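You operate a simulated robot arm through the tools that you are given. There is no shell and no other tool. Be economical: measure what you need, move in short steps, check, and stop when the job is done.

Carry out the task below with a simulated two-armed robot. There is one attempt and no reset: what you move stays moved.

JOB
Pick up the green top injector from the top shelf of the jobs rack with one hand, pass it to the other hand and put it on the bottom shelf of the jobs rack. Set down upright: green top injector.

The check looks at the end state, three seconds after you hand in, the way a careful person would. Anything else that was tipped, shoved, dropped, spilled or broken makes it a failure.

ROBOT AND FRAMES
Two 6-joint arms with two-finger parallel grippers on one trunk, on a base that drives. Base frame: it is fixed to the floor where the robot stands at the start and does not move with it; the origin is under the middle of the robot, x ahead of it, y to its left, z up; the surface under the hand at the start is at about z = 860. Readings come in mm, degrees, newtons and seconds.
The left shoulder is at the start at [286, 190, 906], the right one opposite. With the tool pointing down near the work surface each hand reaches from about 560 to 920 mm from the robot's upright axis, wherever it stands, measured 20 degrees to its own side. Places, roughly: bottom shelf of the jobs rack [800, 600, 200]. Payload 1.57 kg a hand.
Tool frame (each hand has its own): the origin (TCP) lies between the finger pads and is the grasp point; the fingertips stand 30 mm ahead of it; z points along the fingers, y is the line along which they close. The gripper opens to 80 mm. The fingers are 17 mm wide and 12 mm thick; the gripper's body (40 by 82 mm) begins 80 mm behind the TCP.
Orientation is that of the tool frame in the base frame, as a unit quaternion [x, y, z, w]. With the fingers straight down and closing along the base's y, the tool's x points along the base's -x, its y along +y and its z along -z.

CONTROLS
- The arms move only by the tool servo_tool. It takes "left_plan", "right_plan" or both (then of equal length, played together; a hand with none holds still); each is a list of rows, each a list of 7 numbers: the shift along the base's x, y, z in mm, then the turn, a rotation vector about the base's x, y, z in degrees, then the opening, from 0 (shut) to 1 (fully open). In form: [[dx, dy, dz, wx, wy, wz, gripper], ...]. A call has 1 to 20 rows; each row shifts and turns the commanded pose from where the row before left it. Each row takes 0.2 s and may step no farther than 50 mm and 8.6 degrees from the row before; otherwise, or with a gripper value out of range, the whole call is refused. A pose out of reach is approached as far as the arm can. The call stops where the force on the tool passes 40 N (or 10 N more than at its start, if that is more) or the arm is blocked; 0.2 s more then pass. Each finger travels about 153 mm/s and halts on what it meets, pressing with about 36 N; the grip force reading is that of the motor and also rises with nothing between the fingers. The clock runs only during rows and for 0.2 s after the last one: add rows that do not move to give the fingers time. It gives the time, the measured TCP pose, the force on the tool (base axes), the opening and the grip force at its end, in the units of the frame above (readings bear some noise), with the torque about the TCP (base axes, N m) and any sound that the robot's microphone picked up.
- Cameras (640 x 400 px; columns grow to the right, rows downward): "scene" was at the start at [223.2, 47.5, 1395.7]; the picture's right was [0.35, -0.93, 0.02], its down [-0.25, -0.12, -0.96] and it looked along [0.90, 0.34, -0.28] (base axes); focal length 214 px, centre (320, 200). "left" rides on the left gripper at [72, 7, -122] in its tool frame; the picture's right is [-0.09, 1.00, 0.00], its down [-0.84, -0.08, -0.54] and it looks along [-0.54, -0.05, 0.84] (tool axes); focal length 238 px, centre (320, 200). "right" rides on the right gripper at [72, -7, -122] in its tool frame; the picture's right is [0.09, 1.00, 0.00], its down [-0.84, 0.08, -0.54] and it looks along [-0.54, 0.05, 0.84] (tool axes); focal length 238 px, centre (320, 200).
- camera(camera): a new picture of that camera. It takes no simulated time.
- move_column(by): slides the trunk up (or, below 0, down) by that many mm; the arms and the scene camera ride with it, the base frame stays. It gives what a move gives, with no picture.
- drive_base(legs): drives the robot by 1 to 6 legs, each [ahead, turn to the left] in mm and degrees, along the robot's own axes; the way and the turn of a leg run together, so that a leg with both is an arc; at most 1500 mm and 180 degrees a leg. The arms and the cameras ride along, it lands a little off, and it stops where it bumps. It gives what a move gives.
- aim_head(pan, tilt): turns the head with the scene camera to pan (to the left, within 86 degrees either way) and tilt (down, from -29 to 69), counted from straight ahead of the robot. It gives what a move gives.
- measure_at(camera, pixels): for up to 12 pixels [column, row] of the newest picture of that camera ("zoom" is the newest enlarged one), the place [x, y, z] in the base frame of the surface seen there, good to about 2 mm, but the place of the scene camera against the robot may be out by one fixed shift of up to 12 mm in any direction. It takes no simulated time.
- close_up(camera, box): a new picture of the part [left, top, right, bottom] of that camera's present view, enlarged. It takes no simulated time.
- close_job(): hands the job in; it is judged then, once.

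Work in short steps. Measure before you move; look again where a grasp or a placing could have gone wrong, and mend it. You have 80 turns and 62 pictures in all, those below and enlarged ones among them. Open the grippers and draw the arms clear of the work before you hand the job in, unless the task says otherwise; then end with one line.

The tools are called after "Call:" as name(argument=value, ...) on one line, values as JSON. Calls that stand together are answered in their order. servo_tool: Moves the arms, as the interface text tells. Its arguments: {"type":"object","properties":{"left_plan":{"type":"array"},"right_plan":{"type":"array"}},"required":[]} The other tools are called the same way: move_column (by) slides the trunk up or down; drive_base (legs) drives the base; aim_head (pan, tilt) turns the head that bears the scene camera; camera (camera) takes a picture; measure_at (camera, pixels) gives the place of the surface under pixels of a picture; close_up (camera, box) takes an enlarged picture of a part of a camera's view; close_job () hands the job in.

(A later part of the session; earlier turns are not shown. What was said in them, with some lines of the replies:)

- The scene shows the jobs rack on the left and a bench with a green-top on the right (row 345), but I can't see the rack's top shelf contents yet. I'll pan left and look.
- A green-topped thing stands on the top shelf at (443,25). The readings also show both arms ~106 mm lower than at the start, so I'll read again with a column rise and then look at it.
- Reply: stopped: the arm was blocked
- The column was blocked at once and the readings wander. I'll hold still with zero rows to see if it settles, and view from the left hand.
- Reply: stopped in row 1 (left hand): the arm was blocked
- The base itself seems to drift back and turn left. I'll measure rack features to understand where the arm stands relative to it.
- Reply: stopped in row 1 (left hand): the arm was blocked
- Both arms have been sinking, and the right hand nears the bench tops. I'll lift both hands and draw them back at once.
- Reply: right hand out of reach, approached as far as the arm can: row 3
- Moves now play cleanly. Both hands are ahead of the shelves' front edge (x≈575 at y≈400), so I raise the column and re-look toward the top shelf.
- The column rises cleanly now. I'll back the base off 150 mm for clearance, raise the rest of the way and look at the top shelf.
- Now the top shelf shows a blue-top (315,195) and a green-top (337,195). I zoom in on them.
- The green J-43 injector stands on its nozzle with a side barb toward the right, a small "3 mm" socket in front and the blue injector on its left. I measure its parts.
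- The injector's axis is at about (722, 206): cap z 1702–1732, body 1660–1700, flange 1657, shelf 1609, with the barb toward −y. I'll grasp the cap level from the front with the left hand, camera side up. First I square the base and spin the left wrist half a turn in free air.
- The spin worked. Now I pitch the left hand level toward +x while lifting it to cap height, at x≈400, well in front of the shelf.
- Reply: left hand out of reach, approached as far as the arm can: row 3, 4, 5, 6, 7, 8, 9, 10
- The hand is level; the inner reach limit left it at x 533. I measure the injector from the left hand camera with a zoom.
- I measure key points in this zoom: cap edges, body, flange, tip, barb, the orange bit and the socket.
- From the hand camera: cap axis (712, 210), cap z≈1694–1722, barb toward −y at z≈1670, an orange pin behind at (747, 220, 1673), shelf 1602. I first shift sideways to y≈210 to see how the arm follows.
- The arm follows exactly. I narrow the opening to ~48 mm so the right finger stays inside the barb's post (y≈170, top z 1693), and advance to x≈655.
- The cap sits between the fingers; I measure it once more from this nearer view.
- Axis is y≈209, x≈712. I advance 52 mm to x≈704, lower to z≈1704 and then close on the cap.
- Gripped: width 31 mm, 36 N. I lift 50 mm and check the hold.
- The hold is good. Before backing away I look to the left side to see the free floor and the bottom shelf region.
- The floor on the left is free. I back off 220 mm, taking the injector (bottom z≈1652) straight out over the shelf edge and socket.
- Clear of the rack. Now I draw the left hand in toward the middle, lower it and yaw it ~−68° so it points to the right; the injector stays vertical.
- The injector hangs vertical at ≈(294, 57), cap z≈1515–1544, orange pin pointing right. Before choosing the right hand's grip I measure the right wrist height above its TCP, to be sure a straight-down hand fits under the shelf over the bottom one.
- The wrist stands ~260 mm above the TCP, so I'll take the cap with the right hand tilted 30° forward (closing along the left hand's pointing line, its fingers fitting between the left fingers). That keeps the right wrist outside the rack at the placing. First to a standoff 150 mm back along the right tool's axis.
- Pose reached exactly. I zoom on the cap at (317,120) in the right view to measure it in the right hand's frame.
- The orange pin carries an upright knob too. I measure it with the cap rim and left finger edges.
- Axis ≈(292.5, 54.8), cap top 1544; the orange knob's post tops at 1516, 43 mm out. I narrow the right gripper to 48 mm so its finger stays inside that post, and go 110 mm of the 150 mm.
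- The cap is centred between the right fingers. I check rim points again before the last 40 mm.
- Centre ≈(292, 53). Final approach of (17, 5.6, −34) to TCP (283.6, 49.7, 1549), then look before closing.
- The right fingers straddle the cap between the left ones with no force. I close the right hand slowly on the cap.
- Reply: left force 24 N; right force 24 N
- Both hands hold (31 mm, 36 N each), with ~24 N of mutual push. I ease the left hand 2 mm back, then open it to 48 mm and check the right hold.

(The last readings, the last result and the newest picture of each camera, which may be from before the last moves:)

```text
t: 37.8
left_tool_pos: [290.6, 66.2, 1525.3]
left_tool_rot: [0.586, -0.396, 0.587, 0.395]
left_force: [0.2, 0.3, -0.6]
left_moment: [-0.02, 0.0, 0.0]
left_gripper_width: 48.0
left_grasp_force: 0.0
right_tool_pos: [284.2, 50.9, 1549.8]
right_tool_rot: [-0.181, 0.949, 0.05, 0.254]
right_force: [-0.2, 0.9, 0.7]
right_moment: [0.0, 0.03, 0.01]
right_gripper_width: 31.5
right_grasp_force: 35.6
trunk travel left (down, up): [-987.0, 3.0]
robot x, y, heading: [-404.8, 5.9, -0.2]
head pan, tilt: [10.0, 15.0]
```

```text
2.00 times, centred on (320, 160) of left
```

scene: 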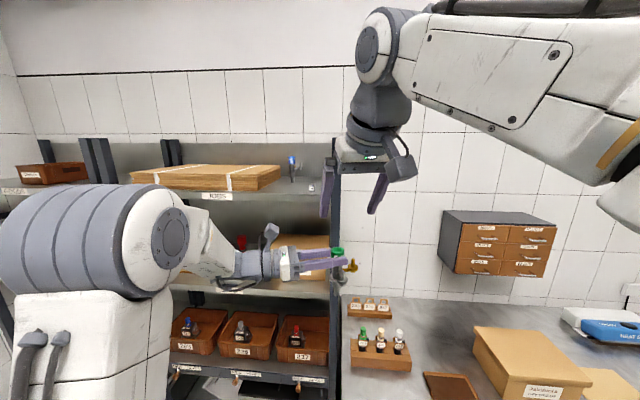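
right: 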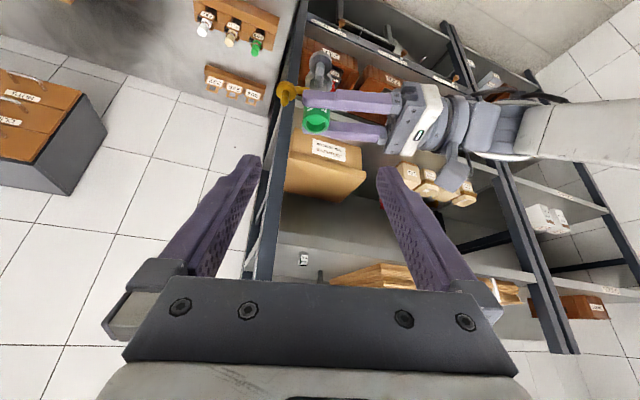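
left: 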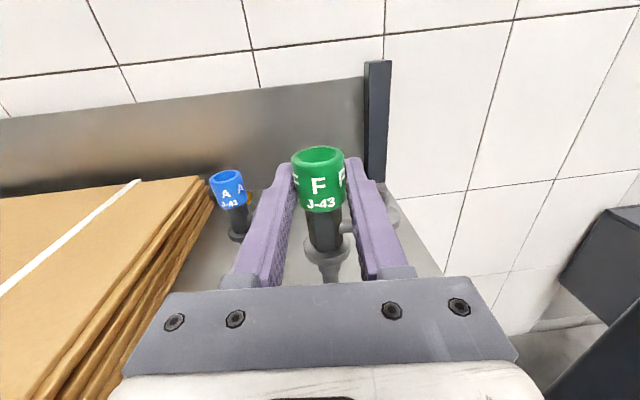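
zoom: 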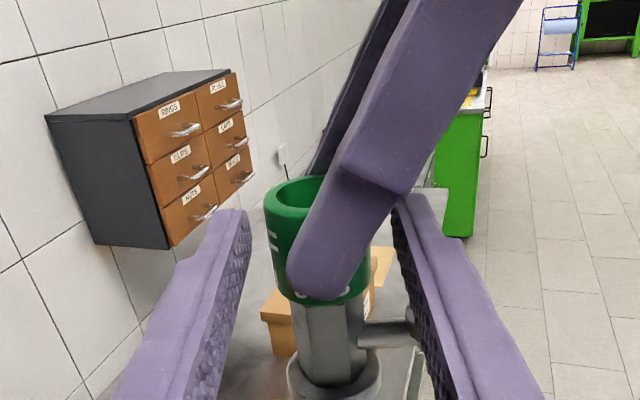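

The right hand holds alone. I withdraw the left hand straight back along its fingers.

Call:
servo_tool(left_plan=[[-7, 18, 0, 0, 0, 0, 0.6], [-9, 23, 0, 0, 0, 0, 0.6], [-9, 23, 0, 0, 0, 0, 0.6], [-9, 23, 0, 0, 0, 0, 0.6], [-9, 23, 0, 0, 0, 0, 0.6], [0, 30, 0, 0, 0, 0, 0.6], [0, 30, 0, 0, 0, 0, 0.6], [0, 0, 0, 0, 0, 0, 0.6]])

Call:
camera(camera="left")

Call:
camera(camera="scene")

```text
t: 39.6
left_tool_pos: [246.6, 237.0, 1526.8]
left_tool_rot: [0.585, -0.397, 0.586, 0.396]
left_force: [0.7, -0.1, -0.6]
left_moment: [-0.03, 0.03, 0.01]
left_gripper_width: 48.1
left_grasp_force: 0.0
right_tool_pos: [284.6, 50.9, 1549.4]
right_tool_rot: [-0.18, 0.949, 0.049, 0.253]
right_force: [-0.2, -1.2, -0.1]
right_moment: [0.02, -0.01, -0.02]
right_gripper_width: 31.6
right_grasp_force: 35.8
trunk travel left (down, up): [-987.0, 3.0]
robot x, y, heading: [-409.9, -1.4, -0.2]
head pan, tilt: [10.0, 15.0]
```

```text
33 pictures are left
```

left: 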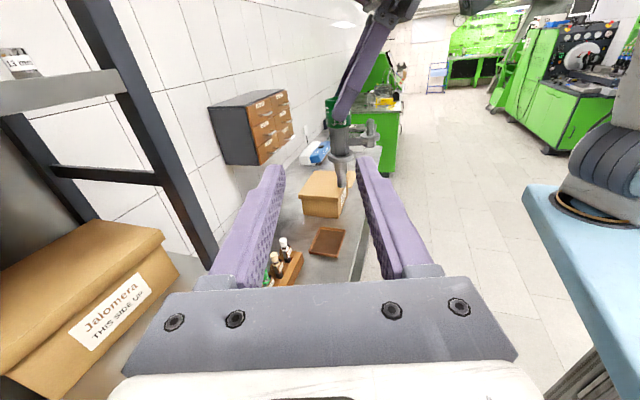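

```text
32 pictures are left
```

scene: 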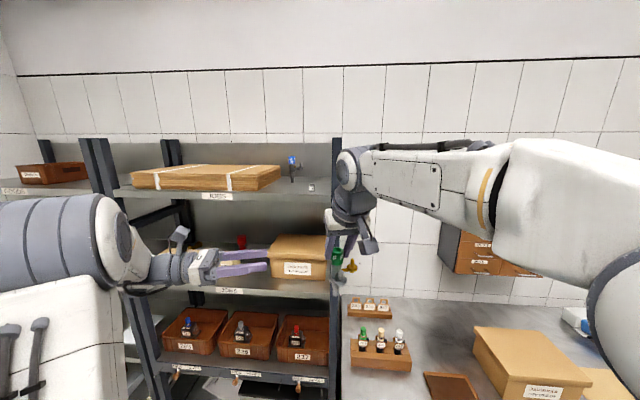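

Handover complete: the injector hangs upright in the right hand at (340,150) of the left view. Now I lower the trunk (hands well ahead of base and behind the rack front) and look at the bottom shelf.

Call:
move_column(by=-650)

Call:
aim_head(pan=25, tilt=35)

Call:
camera(camera="scene")

```text
refused: -650 is not a number from -400 to 400
```

```text
t: 40.4
left_tool_pos: [245.6, 237.0, 1527.2]
left_tool_rot: [0.585, -0.397, 0.586, 0.396]
left_force: [0.0, -0.1, 0.9]
left_moment: [0.02, 0.01, 0.0]
left_gripper_width: 48.1
left_grasp_force: 0.1
right_tool_pos: [282.9, 50.3, 1550.5]
right_tool_rot: [-0.181, 0.949, 0.05, 0.253]
right_force: [-0.6, 0.2, 0.2]
right_moment: [0.02, -0.01, 0.0]
right_gripper_width: 31.6
right_grasp_force: 36.6
trunk travel left (down, up): [-987.0, 3.0]
robot x, y, heading: [-405.6, 1.6, -0.1]
head pan, tilt: [25.0, 35.0]
```

```text
31 pictures are left
```

scene: 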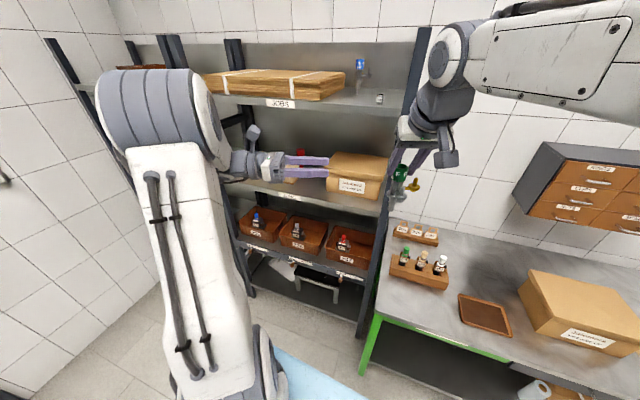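

Column steps are limited to 400; I lower in two steps and look at the bottom shelf.

Call:
move_column(by=-400)

Call:
move_column(by=-250)

Call:
aim_head(pan=25, tilt=32)

Call:
camera(camera="scene")

```text
t: 44.2
left_tool_pos: [246.4, 237.5, 1126.3]
left_tool_rot: [0.585, -0.397, 0.587, 0.394]
left_force: [-0.5, -0.8, -0.2]
left_moment: [0.04, -0.02, 0.02]
left_gripper_width: 48.2
left_grasp_force: 0.0
right_tool_pos: [283.9, 51.3, 1149.3]
right_tool_rot: [-0.181, 0.949, 0.05, 0.253]
right_force: [-0.7, 0.9, 0.3]
right_moment: [-0.02, 0.03, 0.0]
right_gripper_width: 31.8
right_grasp_force: 36.1
trunk travel left (down, up): [-587.0, 403.0]
robot x, y, heading: [-407.5, 1.7, -0.1]
head pan, tilt: [25.0, 35.0]
```

```text
t: 46.8
left_tool_pos: [244.8, 236.7, 876.6]
left_tool_rot: [0.584, -0.398, 0.587, 0.395]
left_force: [0.1, -0.5, 0.3]
left_moment: [-0.01, -0.01, 0.0]
left_gripper_width: 47.8
left_grasp_force: 0.1
right_tool_pos: [284.3, 51.5, 899.1]
right_tool_rot: [-0.181, 0.949, 0.049, 0.254]
right_force: [-0.2, 0.1, 0.6]
right_moment: [0.01, 0.05, 0.02]
right_gripper_width: 31.6
right_grasp_force: 36.5
trunk travel left (down, up): [-337.0, 653.0]
robot x, y, heading: [-406.4, 1.0, -0.3]
head pan, tilt: [25.0, 35.0]
```

```text
t: 47.5
left_tool_pos: [246.3, 236.7, 876.1]
left_tool_rot: [0.585, -0.397, 0.586, 0.395]
left_force: [0.8, 0.6, 0.1]
left_moment: [-0.01, -0.05, 0.02]
left_gripper_width: 48.0
left_grasp_force: 0.0
right_tool_pos: [284.4, 50.0, 900.2]
right_tool_rot: [-0.18, 0.949, 0.048, 0.254]
right_force: [0.1, 0.2, 0.4]
right_moment: [0.02, 0.06, 0.04]
right_gripper_width: 31.8
right_grasp_force: 35.6
trunk travel left (down, up): [-337.0, 653.0]
robot x, y, heading: [-407.2, 1.6, 0.1]
head pan, tilt: [25.0, 32.0]
```

```text
30 pictures are left
```

scene: 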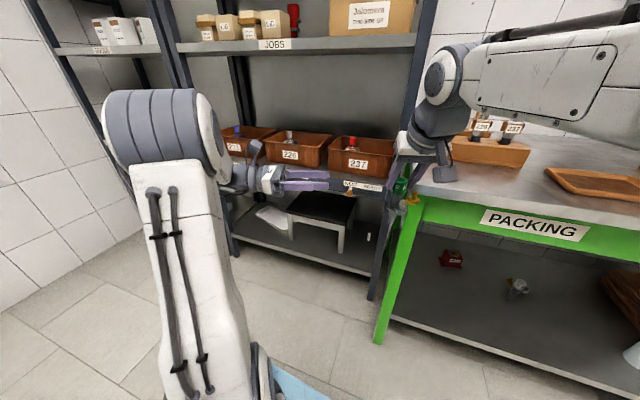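

The bottom shelf holds a black stool, a white cloth and something small at (370,237). I zoom in and measure for a free spot.

Call:
close_up(camera="scene", box=[220, 170, 400, 290])

```text
3.33 times, centred on (310, 230) of scene
```

zoom: 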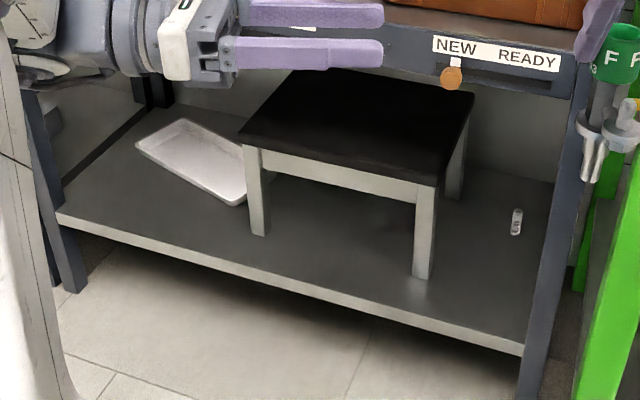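

Call:
measure_at(camera="zoom", pixels=[[80, 205], [200, 240], [400, 305], [520, 345], [195, 195], [140, 150], [260, 230], [425, 270], [515, 220], [240, 203], [450, 85], [445, 40]])

Call:
measure_at(camera="zoom", pixels=[[470, 280], [120, 190], [160, 220], [100, 200], [180, 125], [240, 135], [455, 170], [30, 100], [70, 250], [550, 200], [340, 260], [560, 90]])

```text
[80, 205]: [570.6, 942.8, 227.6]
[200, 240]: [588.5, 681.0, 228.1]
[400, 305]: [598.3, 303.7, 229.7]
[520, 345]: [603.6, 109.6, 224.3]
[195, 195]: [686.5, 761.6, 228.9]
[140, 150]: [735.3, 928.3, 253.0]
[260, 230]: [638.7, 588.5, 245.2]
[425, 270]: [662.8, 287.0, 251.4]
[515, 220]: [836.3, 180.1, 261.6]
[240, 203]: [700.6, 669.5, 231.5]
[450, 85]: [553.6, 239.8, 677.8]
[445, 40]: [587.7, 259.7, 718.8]
```

```text
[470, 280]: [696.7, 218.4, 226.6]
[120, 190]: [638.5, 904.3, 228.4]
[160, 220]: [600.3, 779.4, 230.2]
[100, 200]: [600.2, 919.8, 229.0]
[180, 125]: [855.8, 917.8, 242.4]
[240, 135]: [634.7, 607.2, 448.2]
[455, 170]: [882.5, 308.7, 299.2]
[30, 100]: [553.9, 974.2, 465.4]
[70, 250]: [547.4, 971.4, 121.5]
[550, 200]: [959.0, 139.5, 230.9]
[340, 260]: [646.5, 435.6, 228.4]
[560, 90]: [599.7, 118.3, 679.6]
```

Shelf surface is z≈228 in scene frame (≈222 in hand frame). A free strip lies at x 600–690, y 640–900, in front of the tray and left of the stool. I'll target about (645, 770). First I measure the left wall and second rack for driving room.

Call:
measure_at(camera="scene", pixels=[[25, 180], [60, 130], [10, 280], [75, 50], [100, 130], [140, 300], [100, 45]])

Call:
aim_head(pan=85, tilt=30)

Call:
camera(camera="scene")

```text
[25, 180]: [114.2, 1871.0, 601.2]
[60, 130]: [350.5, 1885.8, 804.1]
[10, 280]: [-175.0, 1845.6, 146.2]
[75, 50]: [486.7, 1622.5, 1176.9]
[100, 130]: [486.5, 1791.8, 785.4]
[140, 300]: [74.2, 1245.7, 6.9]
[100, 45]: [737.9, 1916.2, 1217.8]
```

```text
t: 48.8
left_tool_pos: [246.6, 237.1, 877.0]
left_tool_rot: [0.585, -0.397, 0.587, 0.395]
left_force: [0.0, -0.1, -0.7]
left_moment: [0.0, 0.0, 0.01]
left_gripper_width: 47.8
left_grasp_force: 0.0
right_tool_pos: [283.5, 49.8, 899.3]
right_tool_rot: [-0.18, 0.949, 0.05, 0.253]
right_force: [-0.8, -0.7, 0.3]
right_moment: [0.01, 0.02, -0.01]
right_gripper_width: 31.6
right_grasp_force: 36.2
trunk travel left (down, up): [-337.0, 653.0]
robot x, y, heading: [-408.9, -2.6, -0.3]
head pan, tilt: [85.0, 30.0]
```

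```text
28 pictures are left
```

scene: 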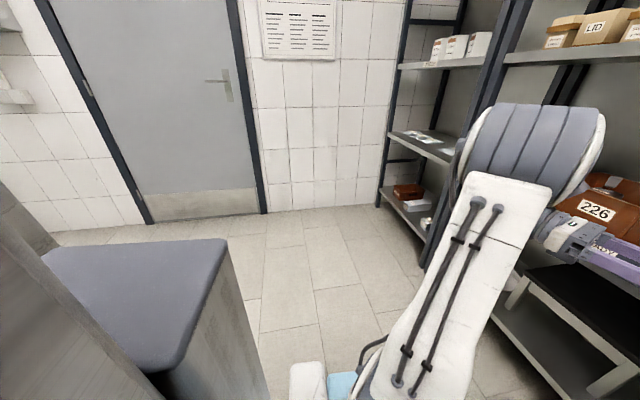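

I measure the grey block at lower left to see whether it's the robot's own trunk, and the wall ahead.

Call:
measure_at(camera="scene", pixels=[[150, 280], [60, 255], [210, 250], [220, 330], [20, 250], [330, 300], [340, 390], [150, 100], [380, 205]])

```text
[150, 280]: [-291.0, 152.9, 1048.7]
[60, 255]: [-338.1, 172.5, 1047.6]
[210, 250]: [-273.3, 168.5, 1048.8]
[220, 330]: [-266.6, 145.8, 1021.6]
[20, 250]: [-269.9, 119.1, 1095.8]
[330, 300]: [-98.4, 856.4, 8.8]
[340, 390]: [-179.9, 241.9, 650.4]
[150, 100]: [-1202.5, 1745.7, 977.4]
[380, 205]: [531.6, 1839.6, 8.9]
```

That block is the robot's own trunk; the wall is at y≈1800 and the floor is clear. I turn left, drive 830 mm and turn back.

Call:
drive_base(legs=[[0, 90], [830, 0], [0, -90]])

Call:
aim_head(pan=-5, tilt=40)

Call:
camera(camera="scene")

```text
t: 60.9
left_tool_pos: [252.5, 1072.9, 876.4]
left_tool_rot: [0.584, -0.398, 0.586, 0.396]
left_force: [-0.3, -0.3, -0.4]
left_moment: [-0.02, 0.01, 0.01]
left_gripper_width: 48.0
left_grasp_force: 0.1
right_tool_pos: [289.2, 884.6, 899.2]
right_tool_rot: [-0.179, 0.949, 0.049, 0.254]
right_force: [0.4, -0.4, 0.4]
right_moment: [0.01, 0.03, 0.07]
right_gripper_width: 31.6
right_grasp_force: 35.8
trunk travel left (down, up): [-337.0, 653.0]
robot x, y, heading: [-399.5, 840.9, -0.5]
head pan, tilt: [85.0, 30.0]
```

```text
t: 62.5
left_tool_pos: [253.0, 1072.6, 877.0]
left_tool_rot: [0.583, -0.399, 0.586, 0.396]
left_force: [0.5, 0.0, -0.2]
left_moment: [-0.03, -0.01, -0.01]
left_gripper_width: 48.0
left_grasp_force: 0.0
right_tool_pos: [290.1, 885.3, 898.8]
right_tool_rot: [-0.178, 0.949, 0.05, 0.253]
right_force: [0.3, -0.4, -0.9]
right_moment: [0.03, 0.05, 0.01]
right_gripper_width: 31.5
right_grasp_force: 36.1
trunk travel left (down, up): [-337.0, 653.0]
robot x, y, heading: [-402.4, 841.1, -0.2]
head pan, tilt: [-5.0, 40.0]
```

```text
27 pictures are left
```

scene: 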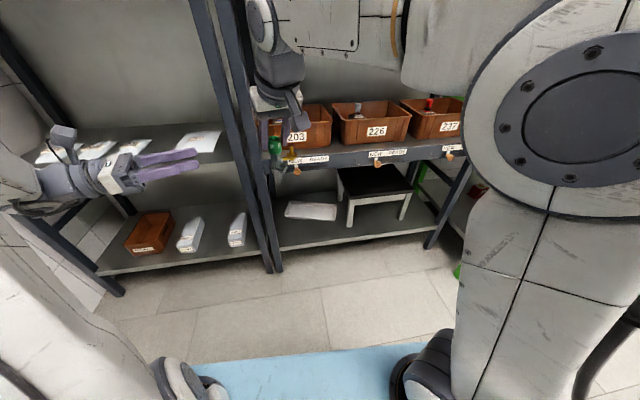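

Robot is at (−402, 841), heading ≈0. I lower the trunk 335 mm, then look again.

Call:
move_column(by=-335)

Call:
servo_tool(right_plan=[[10, -15, -20, 0, 0, 0, 0.2], [10, -15, -20, 0, 0, 0, 0.2], [10, -15, -20, 0, 0, 0, 0.2], [10, -15, -20, 0, 0, 0, 0.2], [10, -15, -20, 0, 0, 0, 0.2], [10, -15, -20, 0, 0, 0, 0.2], [10, -15, -20, 0, 0, 0, 0.2], [10, -15, -20, 0, 0, 0, 0.2], [0, 0, 0, 0, 0, 0, 0.2]])

Call:
aim_head(pan=-5, tilt=25)

Call:
camera(camera="scene")

Call:
camera(camera="right")

```text
t: 65.8
left_tool_pos: [252.7, 1071.8, 542.3]
left_tool_rot: [0.584, -0.398, 0.586, 0.396]
left_force: [0.5, -1.3, -0.1]
left_moment: [0.02, 0.0, -0.01]
left_gripper_width: 48.1
left_grasp_force: 0.1
right_tool_pos: [288.8, 886.0, 564.3]
right_tool_rot: [-0.179, 0.949, 0.05, 0.254]
right_force: [-0.2, 0.4, 0.7]
right_moment: [-0.02, 0.03, 0.0]
right_gripper_width: 31.6
right_grasp_force: 36.5
trunk travel left (down, up): [-2.0, 988.0]
robot x, y, heading: [-400.0, 842.3, -0.6]
head pan, tilt: [-5.0, 40.0]
```

```text
t: 67.8
left_tool_pos: [252.2, 1071.7, 541.7]
left_tool_rot: [0.584, -0.398, 0.586, 0.396]
left_force: [0.4, 0.1, -0.3]
left_moment: [0.01, 0.01, 0.01]
left_gripper_width: 48.0
left_grasp_force: 0.0
right_tool_pos: [370.5, 765.8, 404.2]
right_tool_rot: [-0.179, 0.949, 0.049, 0.254]
right_force: [0.0, -0.8, 0.1]
right_moment: [-0.04, 0.02, 0.01]
right_gripper_width: 31.6
right_grasp_force: 36.1
trunk travel left (down, up): [-2.0, 988.0]
robot x, y, heading: [-399.1, 841.0, -0.5]
head pan, tilt: [-5.0, 40.0]
```

```text
t: 68.6
left_tool_pos: [252.4, 1071.6, 541.2]
left_tool_rot: [0.584, -0.399, 0.585, 0.397]
left_force: [-0.1, -0.5, 0.5]
left_moment: [0.01, -0.01, 0.01]
left_gripper_width: 47.8
left_grasp_force: 0.1
right_tool_pos: [368.5, 765.0, 404.5]
right_tool_rot: [-0.178, 0.95, 0.048, 0.253]
right_force: [-0.1, 0.2, 0.9]
right_moment: [0.01, 0.02, 0.0]
right_gripper_width: 31.8
right_grasp_force: 35.9
trunk travel left (down, up): [-2.0, 988.0]
robot x, y, heading: [-399.5, 839.6, -0.4]
head pan, tilt: [-5.0, 25.0]
```

```text
26 pictures are left
```

scene: 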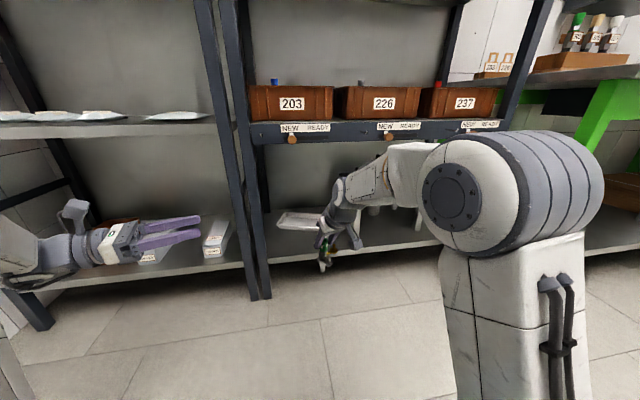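

```text
25 pictures are left
```

right: 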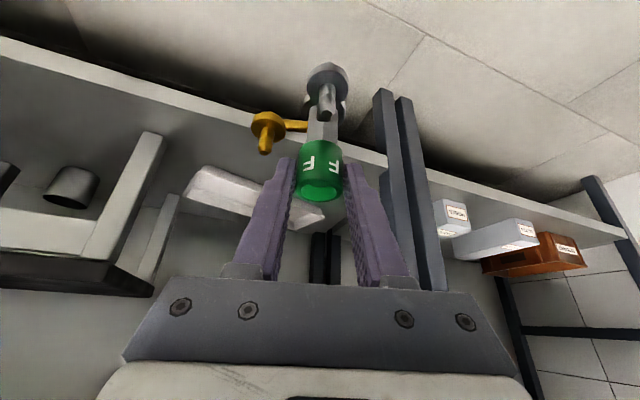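

The injector hangs upright in front of the bottom shelf. I measure the shelf, tray, posts and injector in the right view.

Call:
measure_at(camera="right", pixels=[[230, 135], [230, 155], [190, 165], [195, 195], [235, 210], [320, 225], [385, 100], [360, 165], [140, 150], [325, 70], [100, 80], [260, 145]])

Call:
close_up(camera="right", box=[160, 40, 420, 240])

```text
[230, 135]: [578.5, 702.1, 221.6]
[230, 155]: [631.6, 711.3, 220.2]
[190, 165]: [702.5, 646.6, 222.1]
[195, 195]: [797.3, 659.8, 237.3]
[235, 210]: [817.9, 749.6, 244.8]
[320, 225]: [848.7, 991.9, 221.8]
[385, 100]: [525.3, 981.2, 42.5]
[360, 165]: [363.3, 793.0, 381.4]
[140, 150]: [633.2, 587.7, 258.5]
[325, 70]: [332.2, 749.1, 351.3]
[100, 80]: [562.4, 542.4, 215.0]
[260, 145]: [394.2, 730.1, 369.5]
```

```text
2.00 times, centred on (290, 140) of right
```

zoom: 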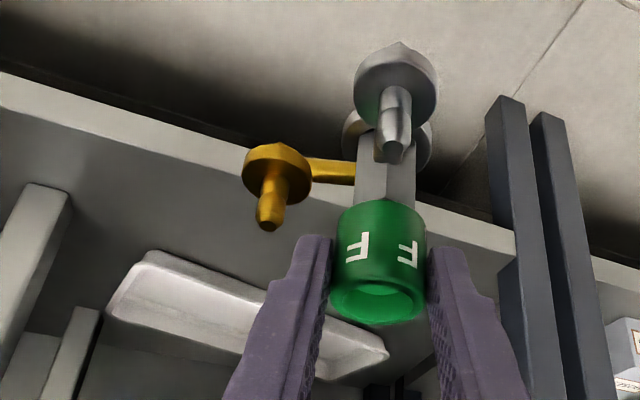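

Shelf top is z≈221, front edge x≈570. I measure the cap rim (for the bottom height: total ≈120 mm) and the tray's near edge.

Call:
measure_at(camera="zoom", pixels=[[336, 292], [420, 295], [378, 321], [378, 285], [380, 205], [120, 295], [150, 256], [230, 285], [375, 350], [268, 222], [395, 150], [355, 215]])

```text
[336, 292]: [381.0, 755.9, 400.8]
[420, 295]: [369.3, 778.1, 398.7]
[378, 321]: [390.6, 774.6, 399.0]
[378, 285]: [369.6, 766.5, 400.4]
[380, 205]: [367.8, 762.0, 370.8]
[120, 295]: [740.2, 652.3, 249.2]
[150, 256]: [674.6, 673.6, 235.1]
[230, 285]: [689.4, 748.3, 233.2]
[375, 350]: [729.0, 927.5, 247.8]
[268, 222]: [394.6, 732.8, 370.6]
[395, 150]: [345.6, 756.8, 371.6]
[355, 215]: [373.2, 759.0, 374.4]
```

Injector bottom is ≈z 279 and the axis ≈(377, 769). I drive 190 mm ahead (left hand stays ≥60 mm from the rack), then check.

Call:
drive_base(legs=[[190, 0]])

Call:
camera(camera="scene")

```text
t: 70.1
left_tool_pos: [443.3, 1071.9, 541.2]
left_tool_rot: [0.584, -0.398, 0.586, 0.396]
left_force: [1.0, -0.2, -0.6]
left_moment: [-0.02, 0.03, -0.02]
left_gripper_width: 48.0
left_grasp_force: 0.1
right_tool_pos: [560.1, 764.7, 404.3]
right_tool_rot: [-0.18, 0.95, 0.049, 0.252]
right_force: [-0.1, 0.0, -0.5]
right_moment: [-0.02, -0.02, -0.06]
right_gripper_width: 31.7
right_grasp_force: 35.9
trunk travel left (down, up): [-2.0, 988.0]
robot x, y, heading: [-207.5, 835.8, -0.6]
head pan, tilt: [-5.0, 25.0]
```

```text
23 pictures are left
```

scene: 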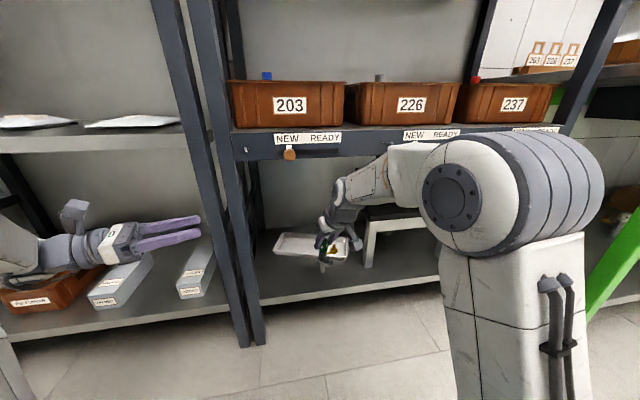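

I check the wrist/forearm height against the shelf lip (z≈640–680) before moving in.

Call:
measure_at(camera="scene", pixels=[[340, 185], [365, 175], [395, 148], [400, 185], [290, 155], [320, 155], [420, 150], [420, 135]])

```text
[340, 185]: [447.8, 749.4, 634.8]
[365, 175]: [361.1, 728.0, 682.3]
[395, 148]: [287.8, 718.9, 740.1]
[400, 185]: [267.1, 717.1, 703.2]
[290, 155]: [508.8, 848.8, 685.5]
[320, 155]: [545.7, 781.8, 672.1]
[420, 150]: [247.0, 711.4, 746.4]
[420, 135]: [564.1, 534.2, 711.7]
```

Wrist top is (448, 635), below and behind the lip. I lower 30 mm, go in 68 mm (dy +20), and look.

Call:
servo_tool(right_plan=[[0, 0, -15, 0, 0, 0, 0.2], [0, 0, -15, 0, 0, 0, 0.2], [14, 4, 0, 0, 0, 0, 0.2], [14, 4, 0, 0, 0, 0, 0.2], [14, 4, 0, 0, 0, 0, 0.2], [14, 4, 0, 0, 0, 0, 0.2], [12, 4, 0, 0, 0, 0, 0.2], [0, 0, 0, 0, 0, 0, 0.2]])

Call:
camera(camera="right")

Call:
close_up(camera="scene", box=[250, 170, 430, 300])

```text
t: 71.9
left_tool_pos: [444.6, 1071.8, 542.2]
left_tool_rot: [0.584, -0.398, 0.586, 0.396]
left_force: [0.6, 0.3, 0.1]
left_moment: [0.03, 0.0, 0.01]
left_gripper_width: 48.1
left_grasp_force: 0.1
right_tool_pos: [628.3, 785.1, 374.6]
right_tool_rot: [-0.18, 0.949, 0.05, 0.253]
right_force: [-0.5, 0.1, -0.2]
right_moment: [-0.02, 0.03, -0.01]
right_gripper_width: 31.5
right_grasp_force: 35.9
trunk travel left (down, up): [-2.0, 988.0]
robot x, y, heading: [-207.6, 834.7, -0.7]
head pan, tilt: [-5.0, 25.0]
```

```text
22 pictures are left
```

right: 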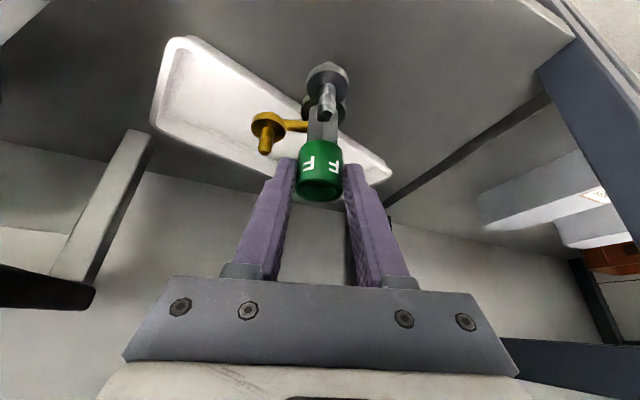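

```text
3.08 times, centred on (340, 235) of scene
```

zoom: 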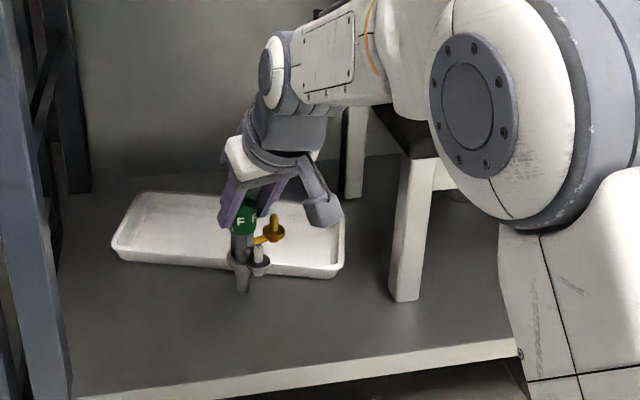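

Axis should be near (636, 788). I check the tray's near edge and the nozzle from both views.

Call:
measure_at(camera="right", pixels=[[165, 120], [180, 38], [240, 65], [260, 172], [380, 165], [400, 120], [240, 40], [305, 192], [335, 195], [320, 200], [318, 180], [265, 148]])

Call:
measure_at(camera="zoom", pixels=[[244, 290], [244, 275], [242, 305], [240, 250], [200, 262], [300, 272], [240, 340], [240, 380]])

```text
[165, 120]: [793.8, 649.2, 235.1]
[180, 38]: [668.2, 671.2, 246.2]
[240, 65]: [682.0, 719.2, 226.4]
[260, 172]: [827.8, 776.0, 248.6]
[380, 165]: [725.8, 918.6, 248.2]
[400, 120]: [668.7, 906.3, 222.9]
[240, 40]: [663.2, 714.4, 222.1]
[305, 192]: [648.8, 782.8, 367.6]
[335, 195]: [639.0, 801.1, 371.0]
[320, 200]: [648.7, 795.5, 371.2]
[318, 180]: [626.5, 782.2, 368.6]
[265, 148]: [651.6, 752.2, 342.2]
```

```text
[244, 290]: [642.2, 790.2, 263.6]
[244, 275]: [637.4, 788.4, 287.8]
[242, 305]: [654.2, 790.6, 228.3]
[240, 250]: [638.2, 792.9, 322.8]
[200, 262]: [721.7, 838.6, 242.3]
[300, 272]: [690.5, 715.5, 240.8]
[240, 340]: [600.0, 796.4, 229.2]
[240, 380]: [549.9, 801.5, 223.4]
```

Clear of the tray (edge x≈690 there), nozzle ≈28 mm above the shelf (z 222). I lower 24 mm and check.

Call:
servo_tool(right_plan=[[0, 0, -8, 0, 0, 0, 0.2], [0, 0, -8, 0, 0, 0, 0.2], [0, 0, -8, 0, 0, 0, 0.2], [0, 0, 0, 0, 0, 0, 0.2]])

Call:
close_up(camera="scene", box=[290, 210, 350, 270])

```text
t: 72.9
left_tool_pos: [443.3, 1071.9, 541.3]
left_tool_rot: [0.585, -0.398, 0.586, 0.396]
left_force: [-0.4, -0.6, 0.4]
left_moment: [0.02, 0.01, 0.02]
left_gripper_width: 47.9
left_grasp_force: 0.0
right_tool_pos: [627.4, 784.5, 350.8]
right_tool_rot: [-0.18, 0.949, 0.05, 0.254]
right_force: [-0.3, -0.7, 0.1]
right_moment: [-0.03, 0.04, 0.02]
right_gripper_width: 31.7
right_grasp_force: 36.1
trunk travel left (down, up): [-2.0, 988.0]
robot x, y, heading: [-211.8, 841.2, -0.5]
head pan, tilt: [-5.0, 25.0]
```

```text
6.67 times, centred on (320, 240) of scene
```

zoom: 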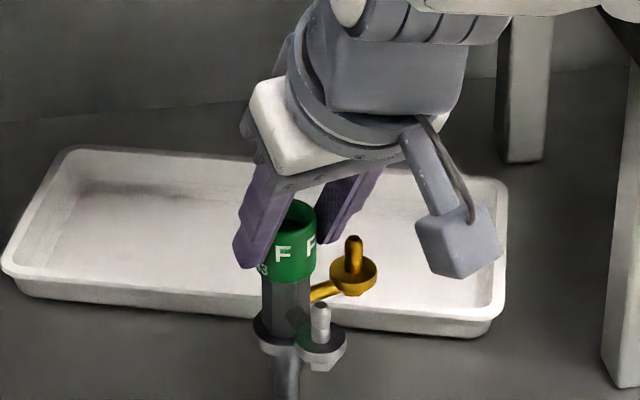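

Still free, with no contact force. I go down in small steps and watch the force.

Call:
servo_tool(right_plan=[[0, 0, -1, 0, 0, 0, 0.2], [0, 0, -1, 0, 0, 0, 0.2], [0, 0, -1, 0, 0, 0, 0.2], [0, 0, 0, 0, 0, 0, 0.2]])

Call:
close_up(camera="scene", box=[290, 225, 350, 285])

```text
t: 73.9
left_tool_pos: [442.1, 1071.8, 541.2]
left_tool_rot: [0.585, -0.397, 0.586, 0.396]
left_force: [0.3, -0.3, -0.3]
left_moment: [-0.02, -0.03, -0.01]
left_gripper_width: 47.9
left_grasp_force: 0.0
right_tool_pos: [628.8, 785.1, 347.6]
right_tool_rot: [-0.179, 0.949, 0.049, 0.254]
right_force: [-1.1, -0.6, 0.3]
right_moment: [0.02, 0.13, 0.01]
right_gripper_width: 31.8
right_grasp_force: 36.1
trunk travel left (down, up): [-2.0, 988.0]
robot x, y, heading: [-208.6, 838.8, -0.3]
head pan, tilt: [-5.0, 25.0]
```

```text
6.67 times, centred on (320, 255) of scene
```

zoom: 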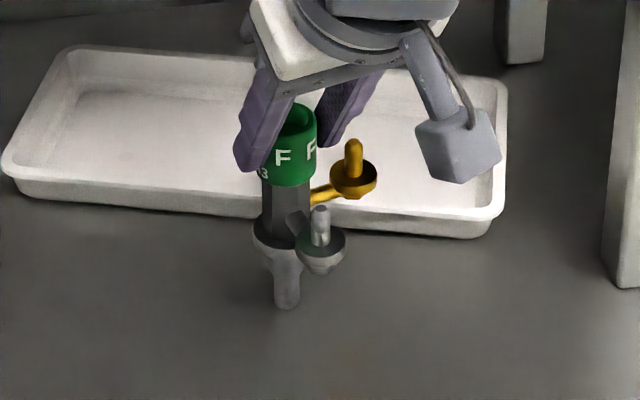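

Near contact (a slight moment of 0.13). I continue 2 mm.

Call:
servo_tool(right_plan=[[0, 0, -1, 0, 0, 0, 0.2], [0, 0, 0, 0, 0, 0, 0.2]])

Call:
servo_tool(right_plan=[[0, 0, -1, 0, 0, 0, 0.2], [0, 0, 0, 0, 0, 0, 0.2]])

```text
t: 74.5
left_tool_pos: [443.5, 1071.0, 542.9]
left_tool_rot: [0.584, -0.398, 0.586, 0.396]
left_force: [-0.3, -0.1, 0.6]
left_moment: [0.0, 0.0, -0.01]
left_gripper_width: 47.9
left_grasp_force: 0.1
right_tool_pos: [629.3, 785.2, 348.9]
right_tool_rot: [-0.179, 0.949, 0.049, 0.255]
right_force: [-3.6, -1.0, 8.5]
right_moment: [-0.13, 0.41, -0.02]
right_gripper_width: 31.7
right_grasp_force: 35.6
trunk travel left (down, up): [-2.0, 988.0]
robot x, y, heading: [-210.3, 836.3, -0.3]
head pan, tilt: [-5.0, 25.0]
```

```text
t: 75.1
left_tool_pos: [443.5, 1072.5, 541.9]
left_tool_rot: [0.583, -0.399, 0.587, 0.396]
left_force: [-0.5, 0.6, -0.2]
left_moment: [0.0, -0.01, 0.0]
left_gripper_width: 48.1
left_grasp_force: 0.0
right_tool_pos: [628.7, 784.9, 348.3]
right_tool_rot: [-0.18, 0.949, 0.049, 0.255]
right_force: [-6.4, -0.8, 17.9]
right_moment: [-0.17, 0.65, -0.01]
right_gripper_width: 31.7
right_grasp_force: 35.9
trunk travel left (down, up): [-2.0, 988.0]
robot x, y, heading: [-209.8, 835.6, -0.6]
head pan, tilt: [-5.0, 25.0]
```

Contact: 18 N. I ease up 1.5 mm to leave a light touch and check uprightness before releasing.

Call:
servo_tool(right_plan=[[0, 0, 1.5, 0, 0, 0, 0.2], [0, 0, 0, 0, 0, 0, 0.2]])

Call:
close_up(camera="scene", box=[290, 220, 350, 280])

```text
t: 75.7
left_tool_pos: [442.9, 1071.7, 541.8]
left_tool_rot: [0.584, -0.398, 0.587, 0.395]
left_force: [0.4, -0.1, -0.3]
left_moment: [0.06, -0.03, 0.0]
left_gripper_width: 47.9
left_grasp_force: 0.1
right_tool_pos: [629.7, 785.5, 347.4]
right_tool_rot: [-0.179, 0.949, 0.049, 0.254]
right_force: [-0.6, -0.5, 12.1]
right_moment: [-0.09, -0.2, 0.02]
right_gripper_width: 31.7
right_grasp_force: 36.1
trunk travel left (down, up): [-2.0, 988.0]
robot x, y, heading: [-205.8, 836.4, -0.2]
head pan, tilt: [-5.0, 25.0]
```

```text
6.67 times, centred on (320, 250) of scene
```

zoom: 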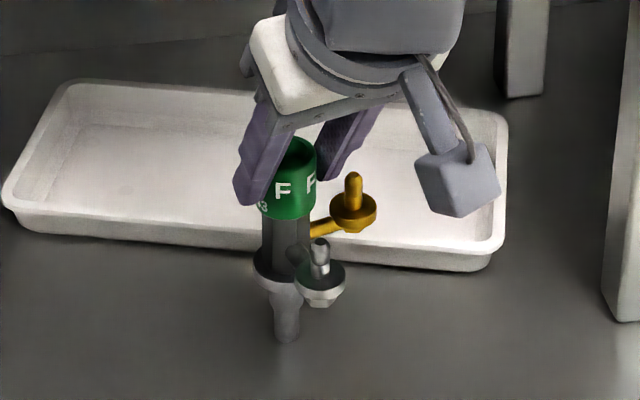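

Upright in the image (cap column ≈286, tip ≈286). I measure depth along the axis to check lean toward/away.

Call:
measure_at(camera="zoom", pixels=[[284, 200], [284, 210], [282, 225], [282, 240], [285, 310], [286, 325], [265, 185], [262, 240], [310, 200], [276, 320], [298, 320]])

Call:
servo_tool(right_plan=[[0, 0, 1, 0, 0, 0, 0.2], [0, 0, 0, 0, 0, 0, 0.2]])

```text
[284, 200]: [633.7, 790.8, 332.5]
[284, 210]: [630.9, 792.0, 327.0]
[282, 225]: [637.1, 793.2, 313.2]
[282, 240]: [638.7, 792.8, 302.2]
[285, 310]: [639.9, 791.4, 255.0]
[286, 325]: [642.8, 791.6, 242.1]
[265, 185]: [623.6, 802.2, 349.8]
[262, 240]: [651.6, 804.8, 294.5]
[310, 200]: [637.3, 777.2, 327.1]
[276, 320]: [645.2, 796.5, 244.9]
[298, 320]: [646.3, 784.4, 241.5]
```

```text
t: 76.3
left_tool_pos: [442.8, 1070.5, 541.2]
left_tool_rot: [0.584, -0.398, 0.587, 0.395]
left_force: [-1.0, 0.5, -0.2]
left_moment: [0.0, 0.0, -0.02]
left_gripper_width: 48.0
left_grasp_force: 0.0
right_tool_pos: [627.9, 784.5, 348.1]
right_tool_rot: [-0.18, 0.949, 0.05, 0.253]
right_force: [3.2, -1.1, 5.4]
right_moment: [0.04, -0.48, 0.03]
right_gripper_width: 31.5
right_grasp_force: 35.3
trunk travel left (down, up): [-2.0, 988.0]
robot x, y, heading: [-207.3, 838.4, -0.6]
head pan, tilt: [-5.0, 25.0]
```

The axis is vertical (x≈647 at cap, body and nozzle) and the contact is light (5 N). I open the right hand gently to 48 mm.

Call:
servo_tool(right_plan=[[0, 0, 0, 0, 0, 0, 0.4], [0, 0, 0, 0, 0, 0, 0.45], [0, 0, 0, 0, 0, 0, 0.6], [0, 0, 0, 0, 0, 0, 0.6], [0, 0, 0, 0, 0, 0, 0.6]])

Call:
close_up(camera="scene", box=[290, 220, 350, 280])

Call:
close_up(camera="right", box=[220, 40, 420, 240])

```text
t: 77.5
left_tool_pos: [443.4, 1070.8, 541.8]
left_tool_rot: [0.585, -0.397, 0.586, 0.396]
left_force: [-0.4, -0.4, -0.2]
left_moment: [0.03, -0.03, 0.01]
left_gripper_width: 47.7
left_grasp_force: 0.0
right_tool_pos: [628.9, 785.2, 348.5]
right_tool_rot: [-0.18, 0.949, 0.049, 0.253]
right_force: [-0.4, -0.7, 0.1]
right_moment: [-0.02, -0.01, 0.04]
right_gripper_width: 47.8
right_grasp_force: 0.1
trunk travel left (down, up): [-2.0, 988.0]
robot x, y, heading: [-212.2, 837.7, -0.7]
head pan, tilt: [-5.0, 25.0]
```

```text
6.67 times, centred on (320, 250) of scene
```

zoom: 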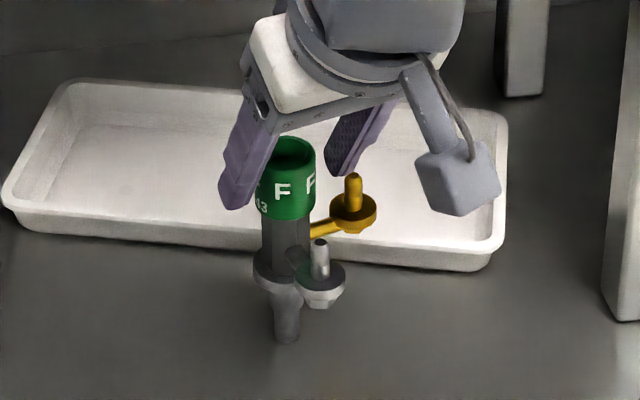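

```text
2.00 times, centred on (320, 140) of right
```

zoom: 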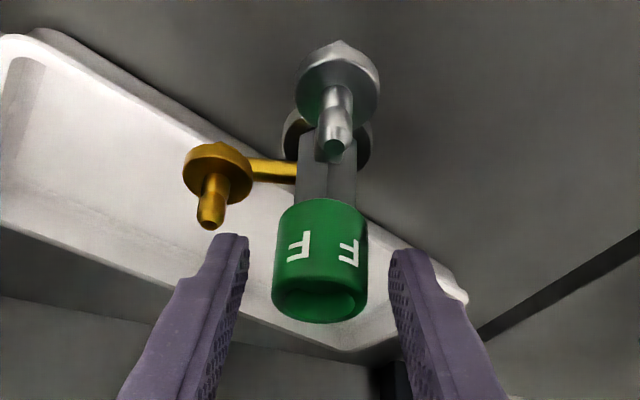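

It stands free. I withdraw the right hand back along its tool axis by 75 mm, then straight back away from the rack.

Call:
servo_tool(right_plan=[[-4.65, -1.84, 8.66, 0, 0, 0, 0.6], [-7, -2.76, 13, 0, 0, 0, 0.6], [-7, -2.76, 13, 0, 0, 0, 0.6], [-7, -2.76, 13, 0, 0, 0, 0.6], [-9.3, -3.7, 17.3, 0, 0, 0, 0.6], [-20, 0, 0, 0, 0, 0, 0.6], [-25, 0, 0, 0, 0, 0, 0.6], [-25, 0, 0, 0, 0, 0, 0.6], [0, 0, 0, 0, 0, 0, 0.6]])

Call:
drive_base(legs=[[-250, 0]])

Call:
camera(camera="scene")

```text
t: 79.5
left_tool_pos: [443.5, 1070.8, 541.6]
left_tool_rot: [0.585, -0.398, 0.586, 0.396]
left_force: [-0.7, -0.2, -1.1]
left_moment: [0.03, 0.02, 0.05]
left_gripper_width: 47.8
left_grasp_force: 0.0
right_tool_pos: [522.7, 771.5, 413.3]
right_tool_rot: [-0.179, 0.949, 0.048, 0.253]
right_force: [0.4, -0.1, 0.3]
right_moment: [0.0, 0.0, -0.01]
right_gripper_width: 47.9
right_grasp_force: 0.0
trunk travel left (down, up): [-2.0, 988.0]
robot x, y, heading: [-207.2, 836.0, -0.4]
head pan, tilt: [-5.0, 25.0]
```

```text
t: 81.3
left_tool_pos: [191.7, 1073.7, 541.7]
left_tool_rot: [0.584, -0.398, 0.586, 0.397]
left_force: [-0.2, -0.8, -0.4]
left_moment: [0.01, 0.02, -0.04]
left_gripper_width: 48.1
left_grasp_force: 0.0
right_tool_pos: [273.2, 773.1, 413.5]
right_tool_rot: [-0.18, 0.949, 0.05, 0.253]
right_force: [-0.5, -0.1, -0.5]
right_moment: [0.02, 0.02, 0.02]
right_gripper_width: 48.0
right_grasp_force: 0.0
trunk travel left (down, up): [-2.0, 988.0]
robot x, y, heading: [-461.6, 836.3, -0.3]
head pan, tilt: [-5.0, 25.0]
```

```text
15 pictures are left
```

scene: 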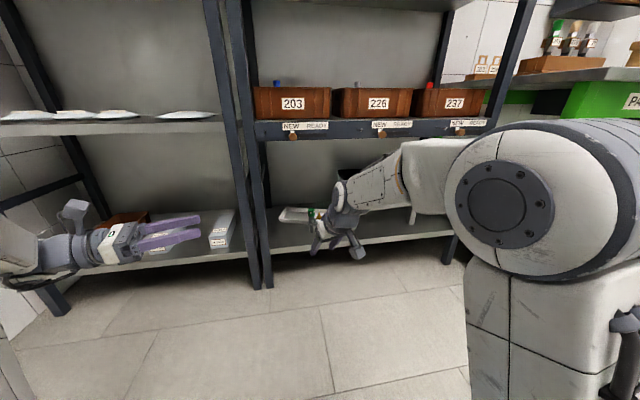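

The arms are well clear. I open both grippers fully and take a last close look at the injector near (312,215).

Call:
servo_tool(left_plan=[[0, 0, 0, 0, 0, 0, 1], [0, 0, 0, 0, 0, 0, 1]], right_plan=[[0, -40, 0, 0, 0, 0, 1], [0, -40, 0, 0, 0, 0, 1]])

Call:
close_up(camera="scene", box=[265, 180, 365, 260])

Call:
camera(camera="right")

```text
t: 81.9
left_tool_pos: [191.1, 1073.3, 542.1]
left_tool_rot: [0.585, -0.397, 0.587, 0.395]
left_force: [0.9, -0.2, 0.1]
left_moment: [0.01, 0.0, 0.0]
left_gripper_width: 80.1
left_grasp_force: 0.1
right_tool_pos: [272.5, 693.5, 412.2]
right_tool_rot: [-0.18, 0.949, 0.048, 0.253]
right_force: [1.0, 0.4, -0.9]
right_moment: [-0.02, 0.0, 0.01]
right_gripper_width: 80.1
right_grasp_force: 0.0
trunk travel left (down, up): [-2.0, 988.0]
robot x, y, heading: [-458.1, 838.8, -0.1]
head pan, tilt: [-5.0, 25.0]
```

```text
5.00 times, centred on (315, 220) of scene
```

zoom: 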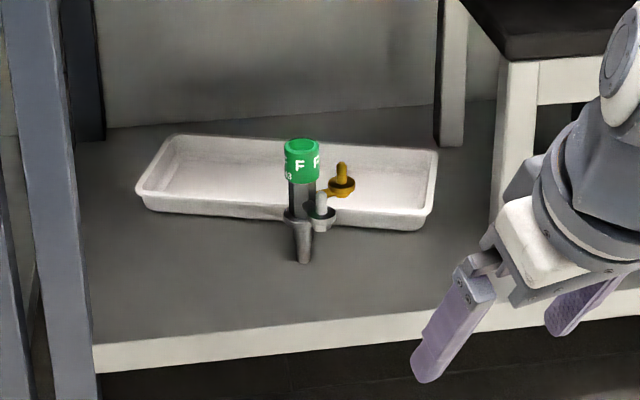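

```text
13 pictures are left
```

right: 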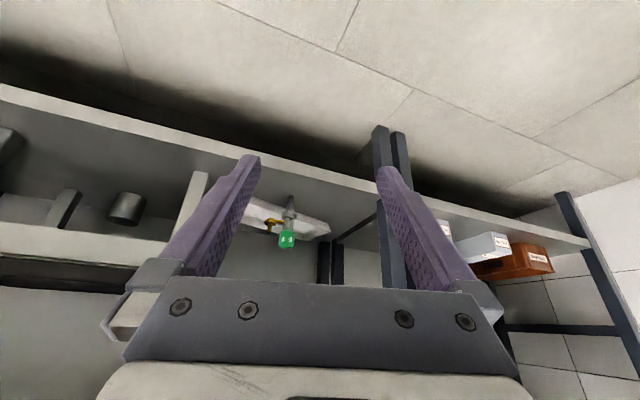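

The green top injector (302,200 in the zoom) stands upright on the bottom shelf in front of the tray. Both hands are open and clear, so I hand in.

Call:
close_job()

```text
The job is handed in.
```

The green top injector was taken from the top shelf with the left hand, passed to the right hand, and now stands upright on the bottom shelf of the jobs rack; both grippers are open and clear, and nothing else looked disturbed.
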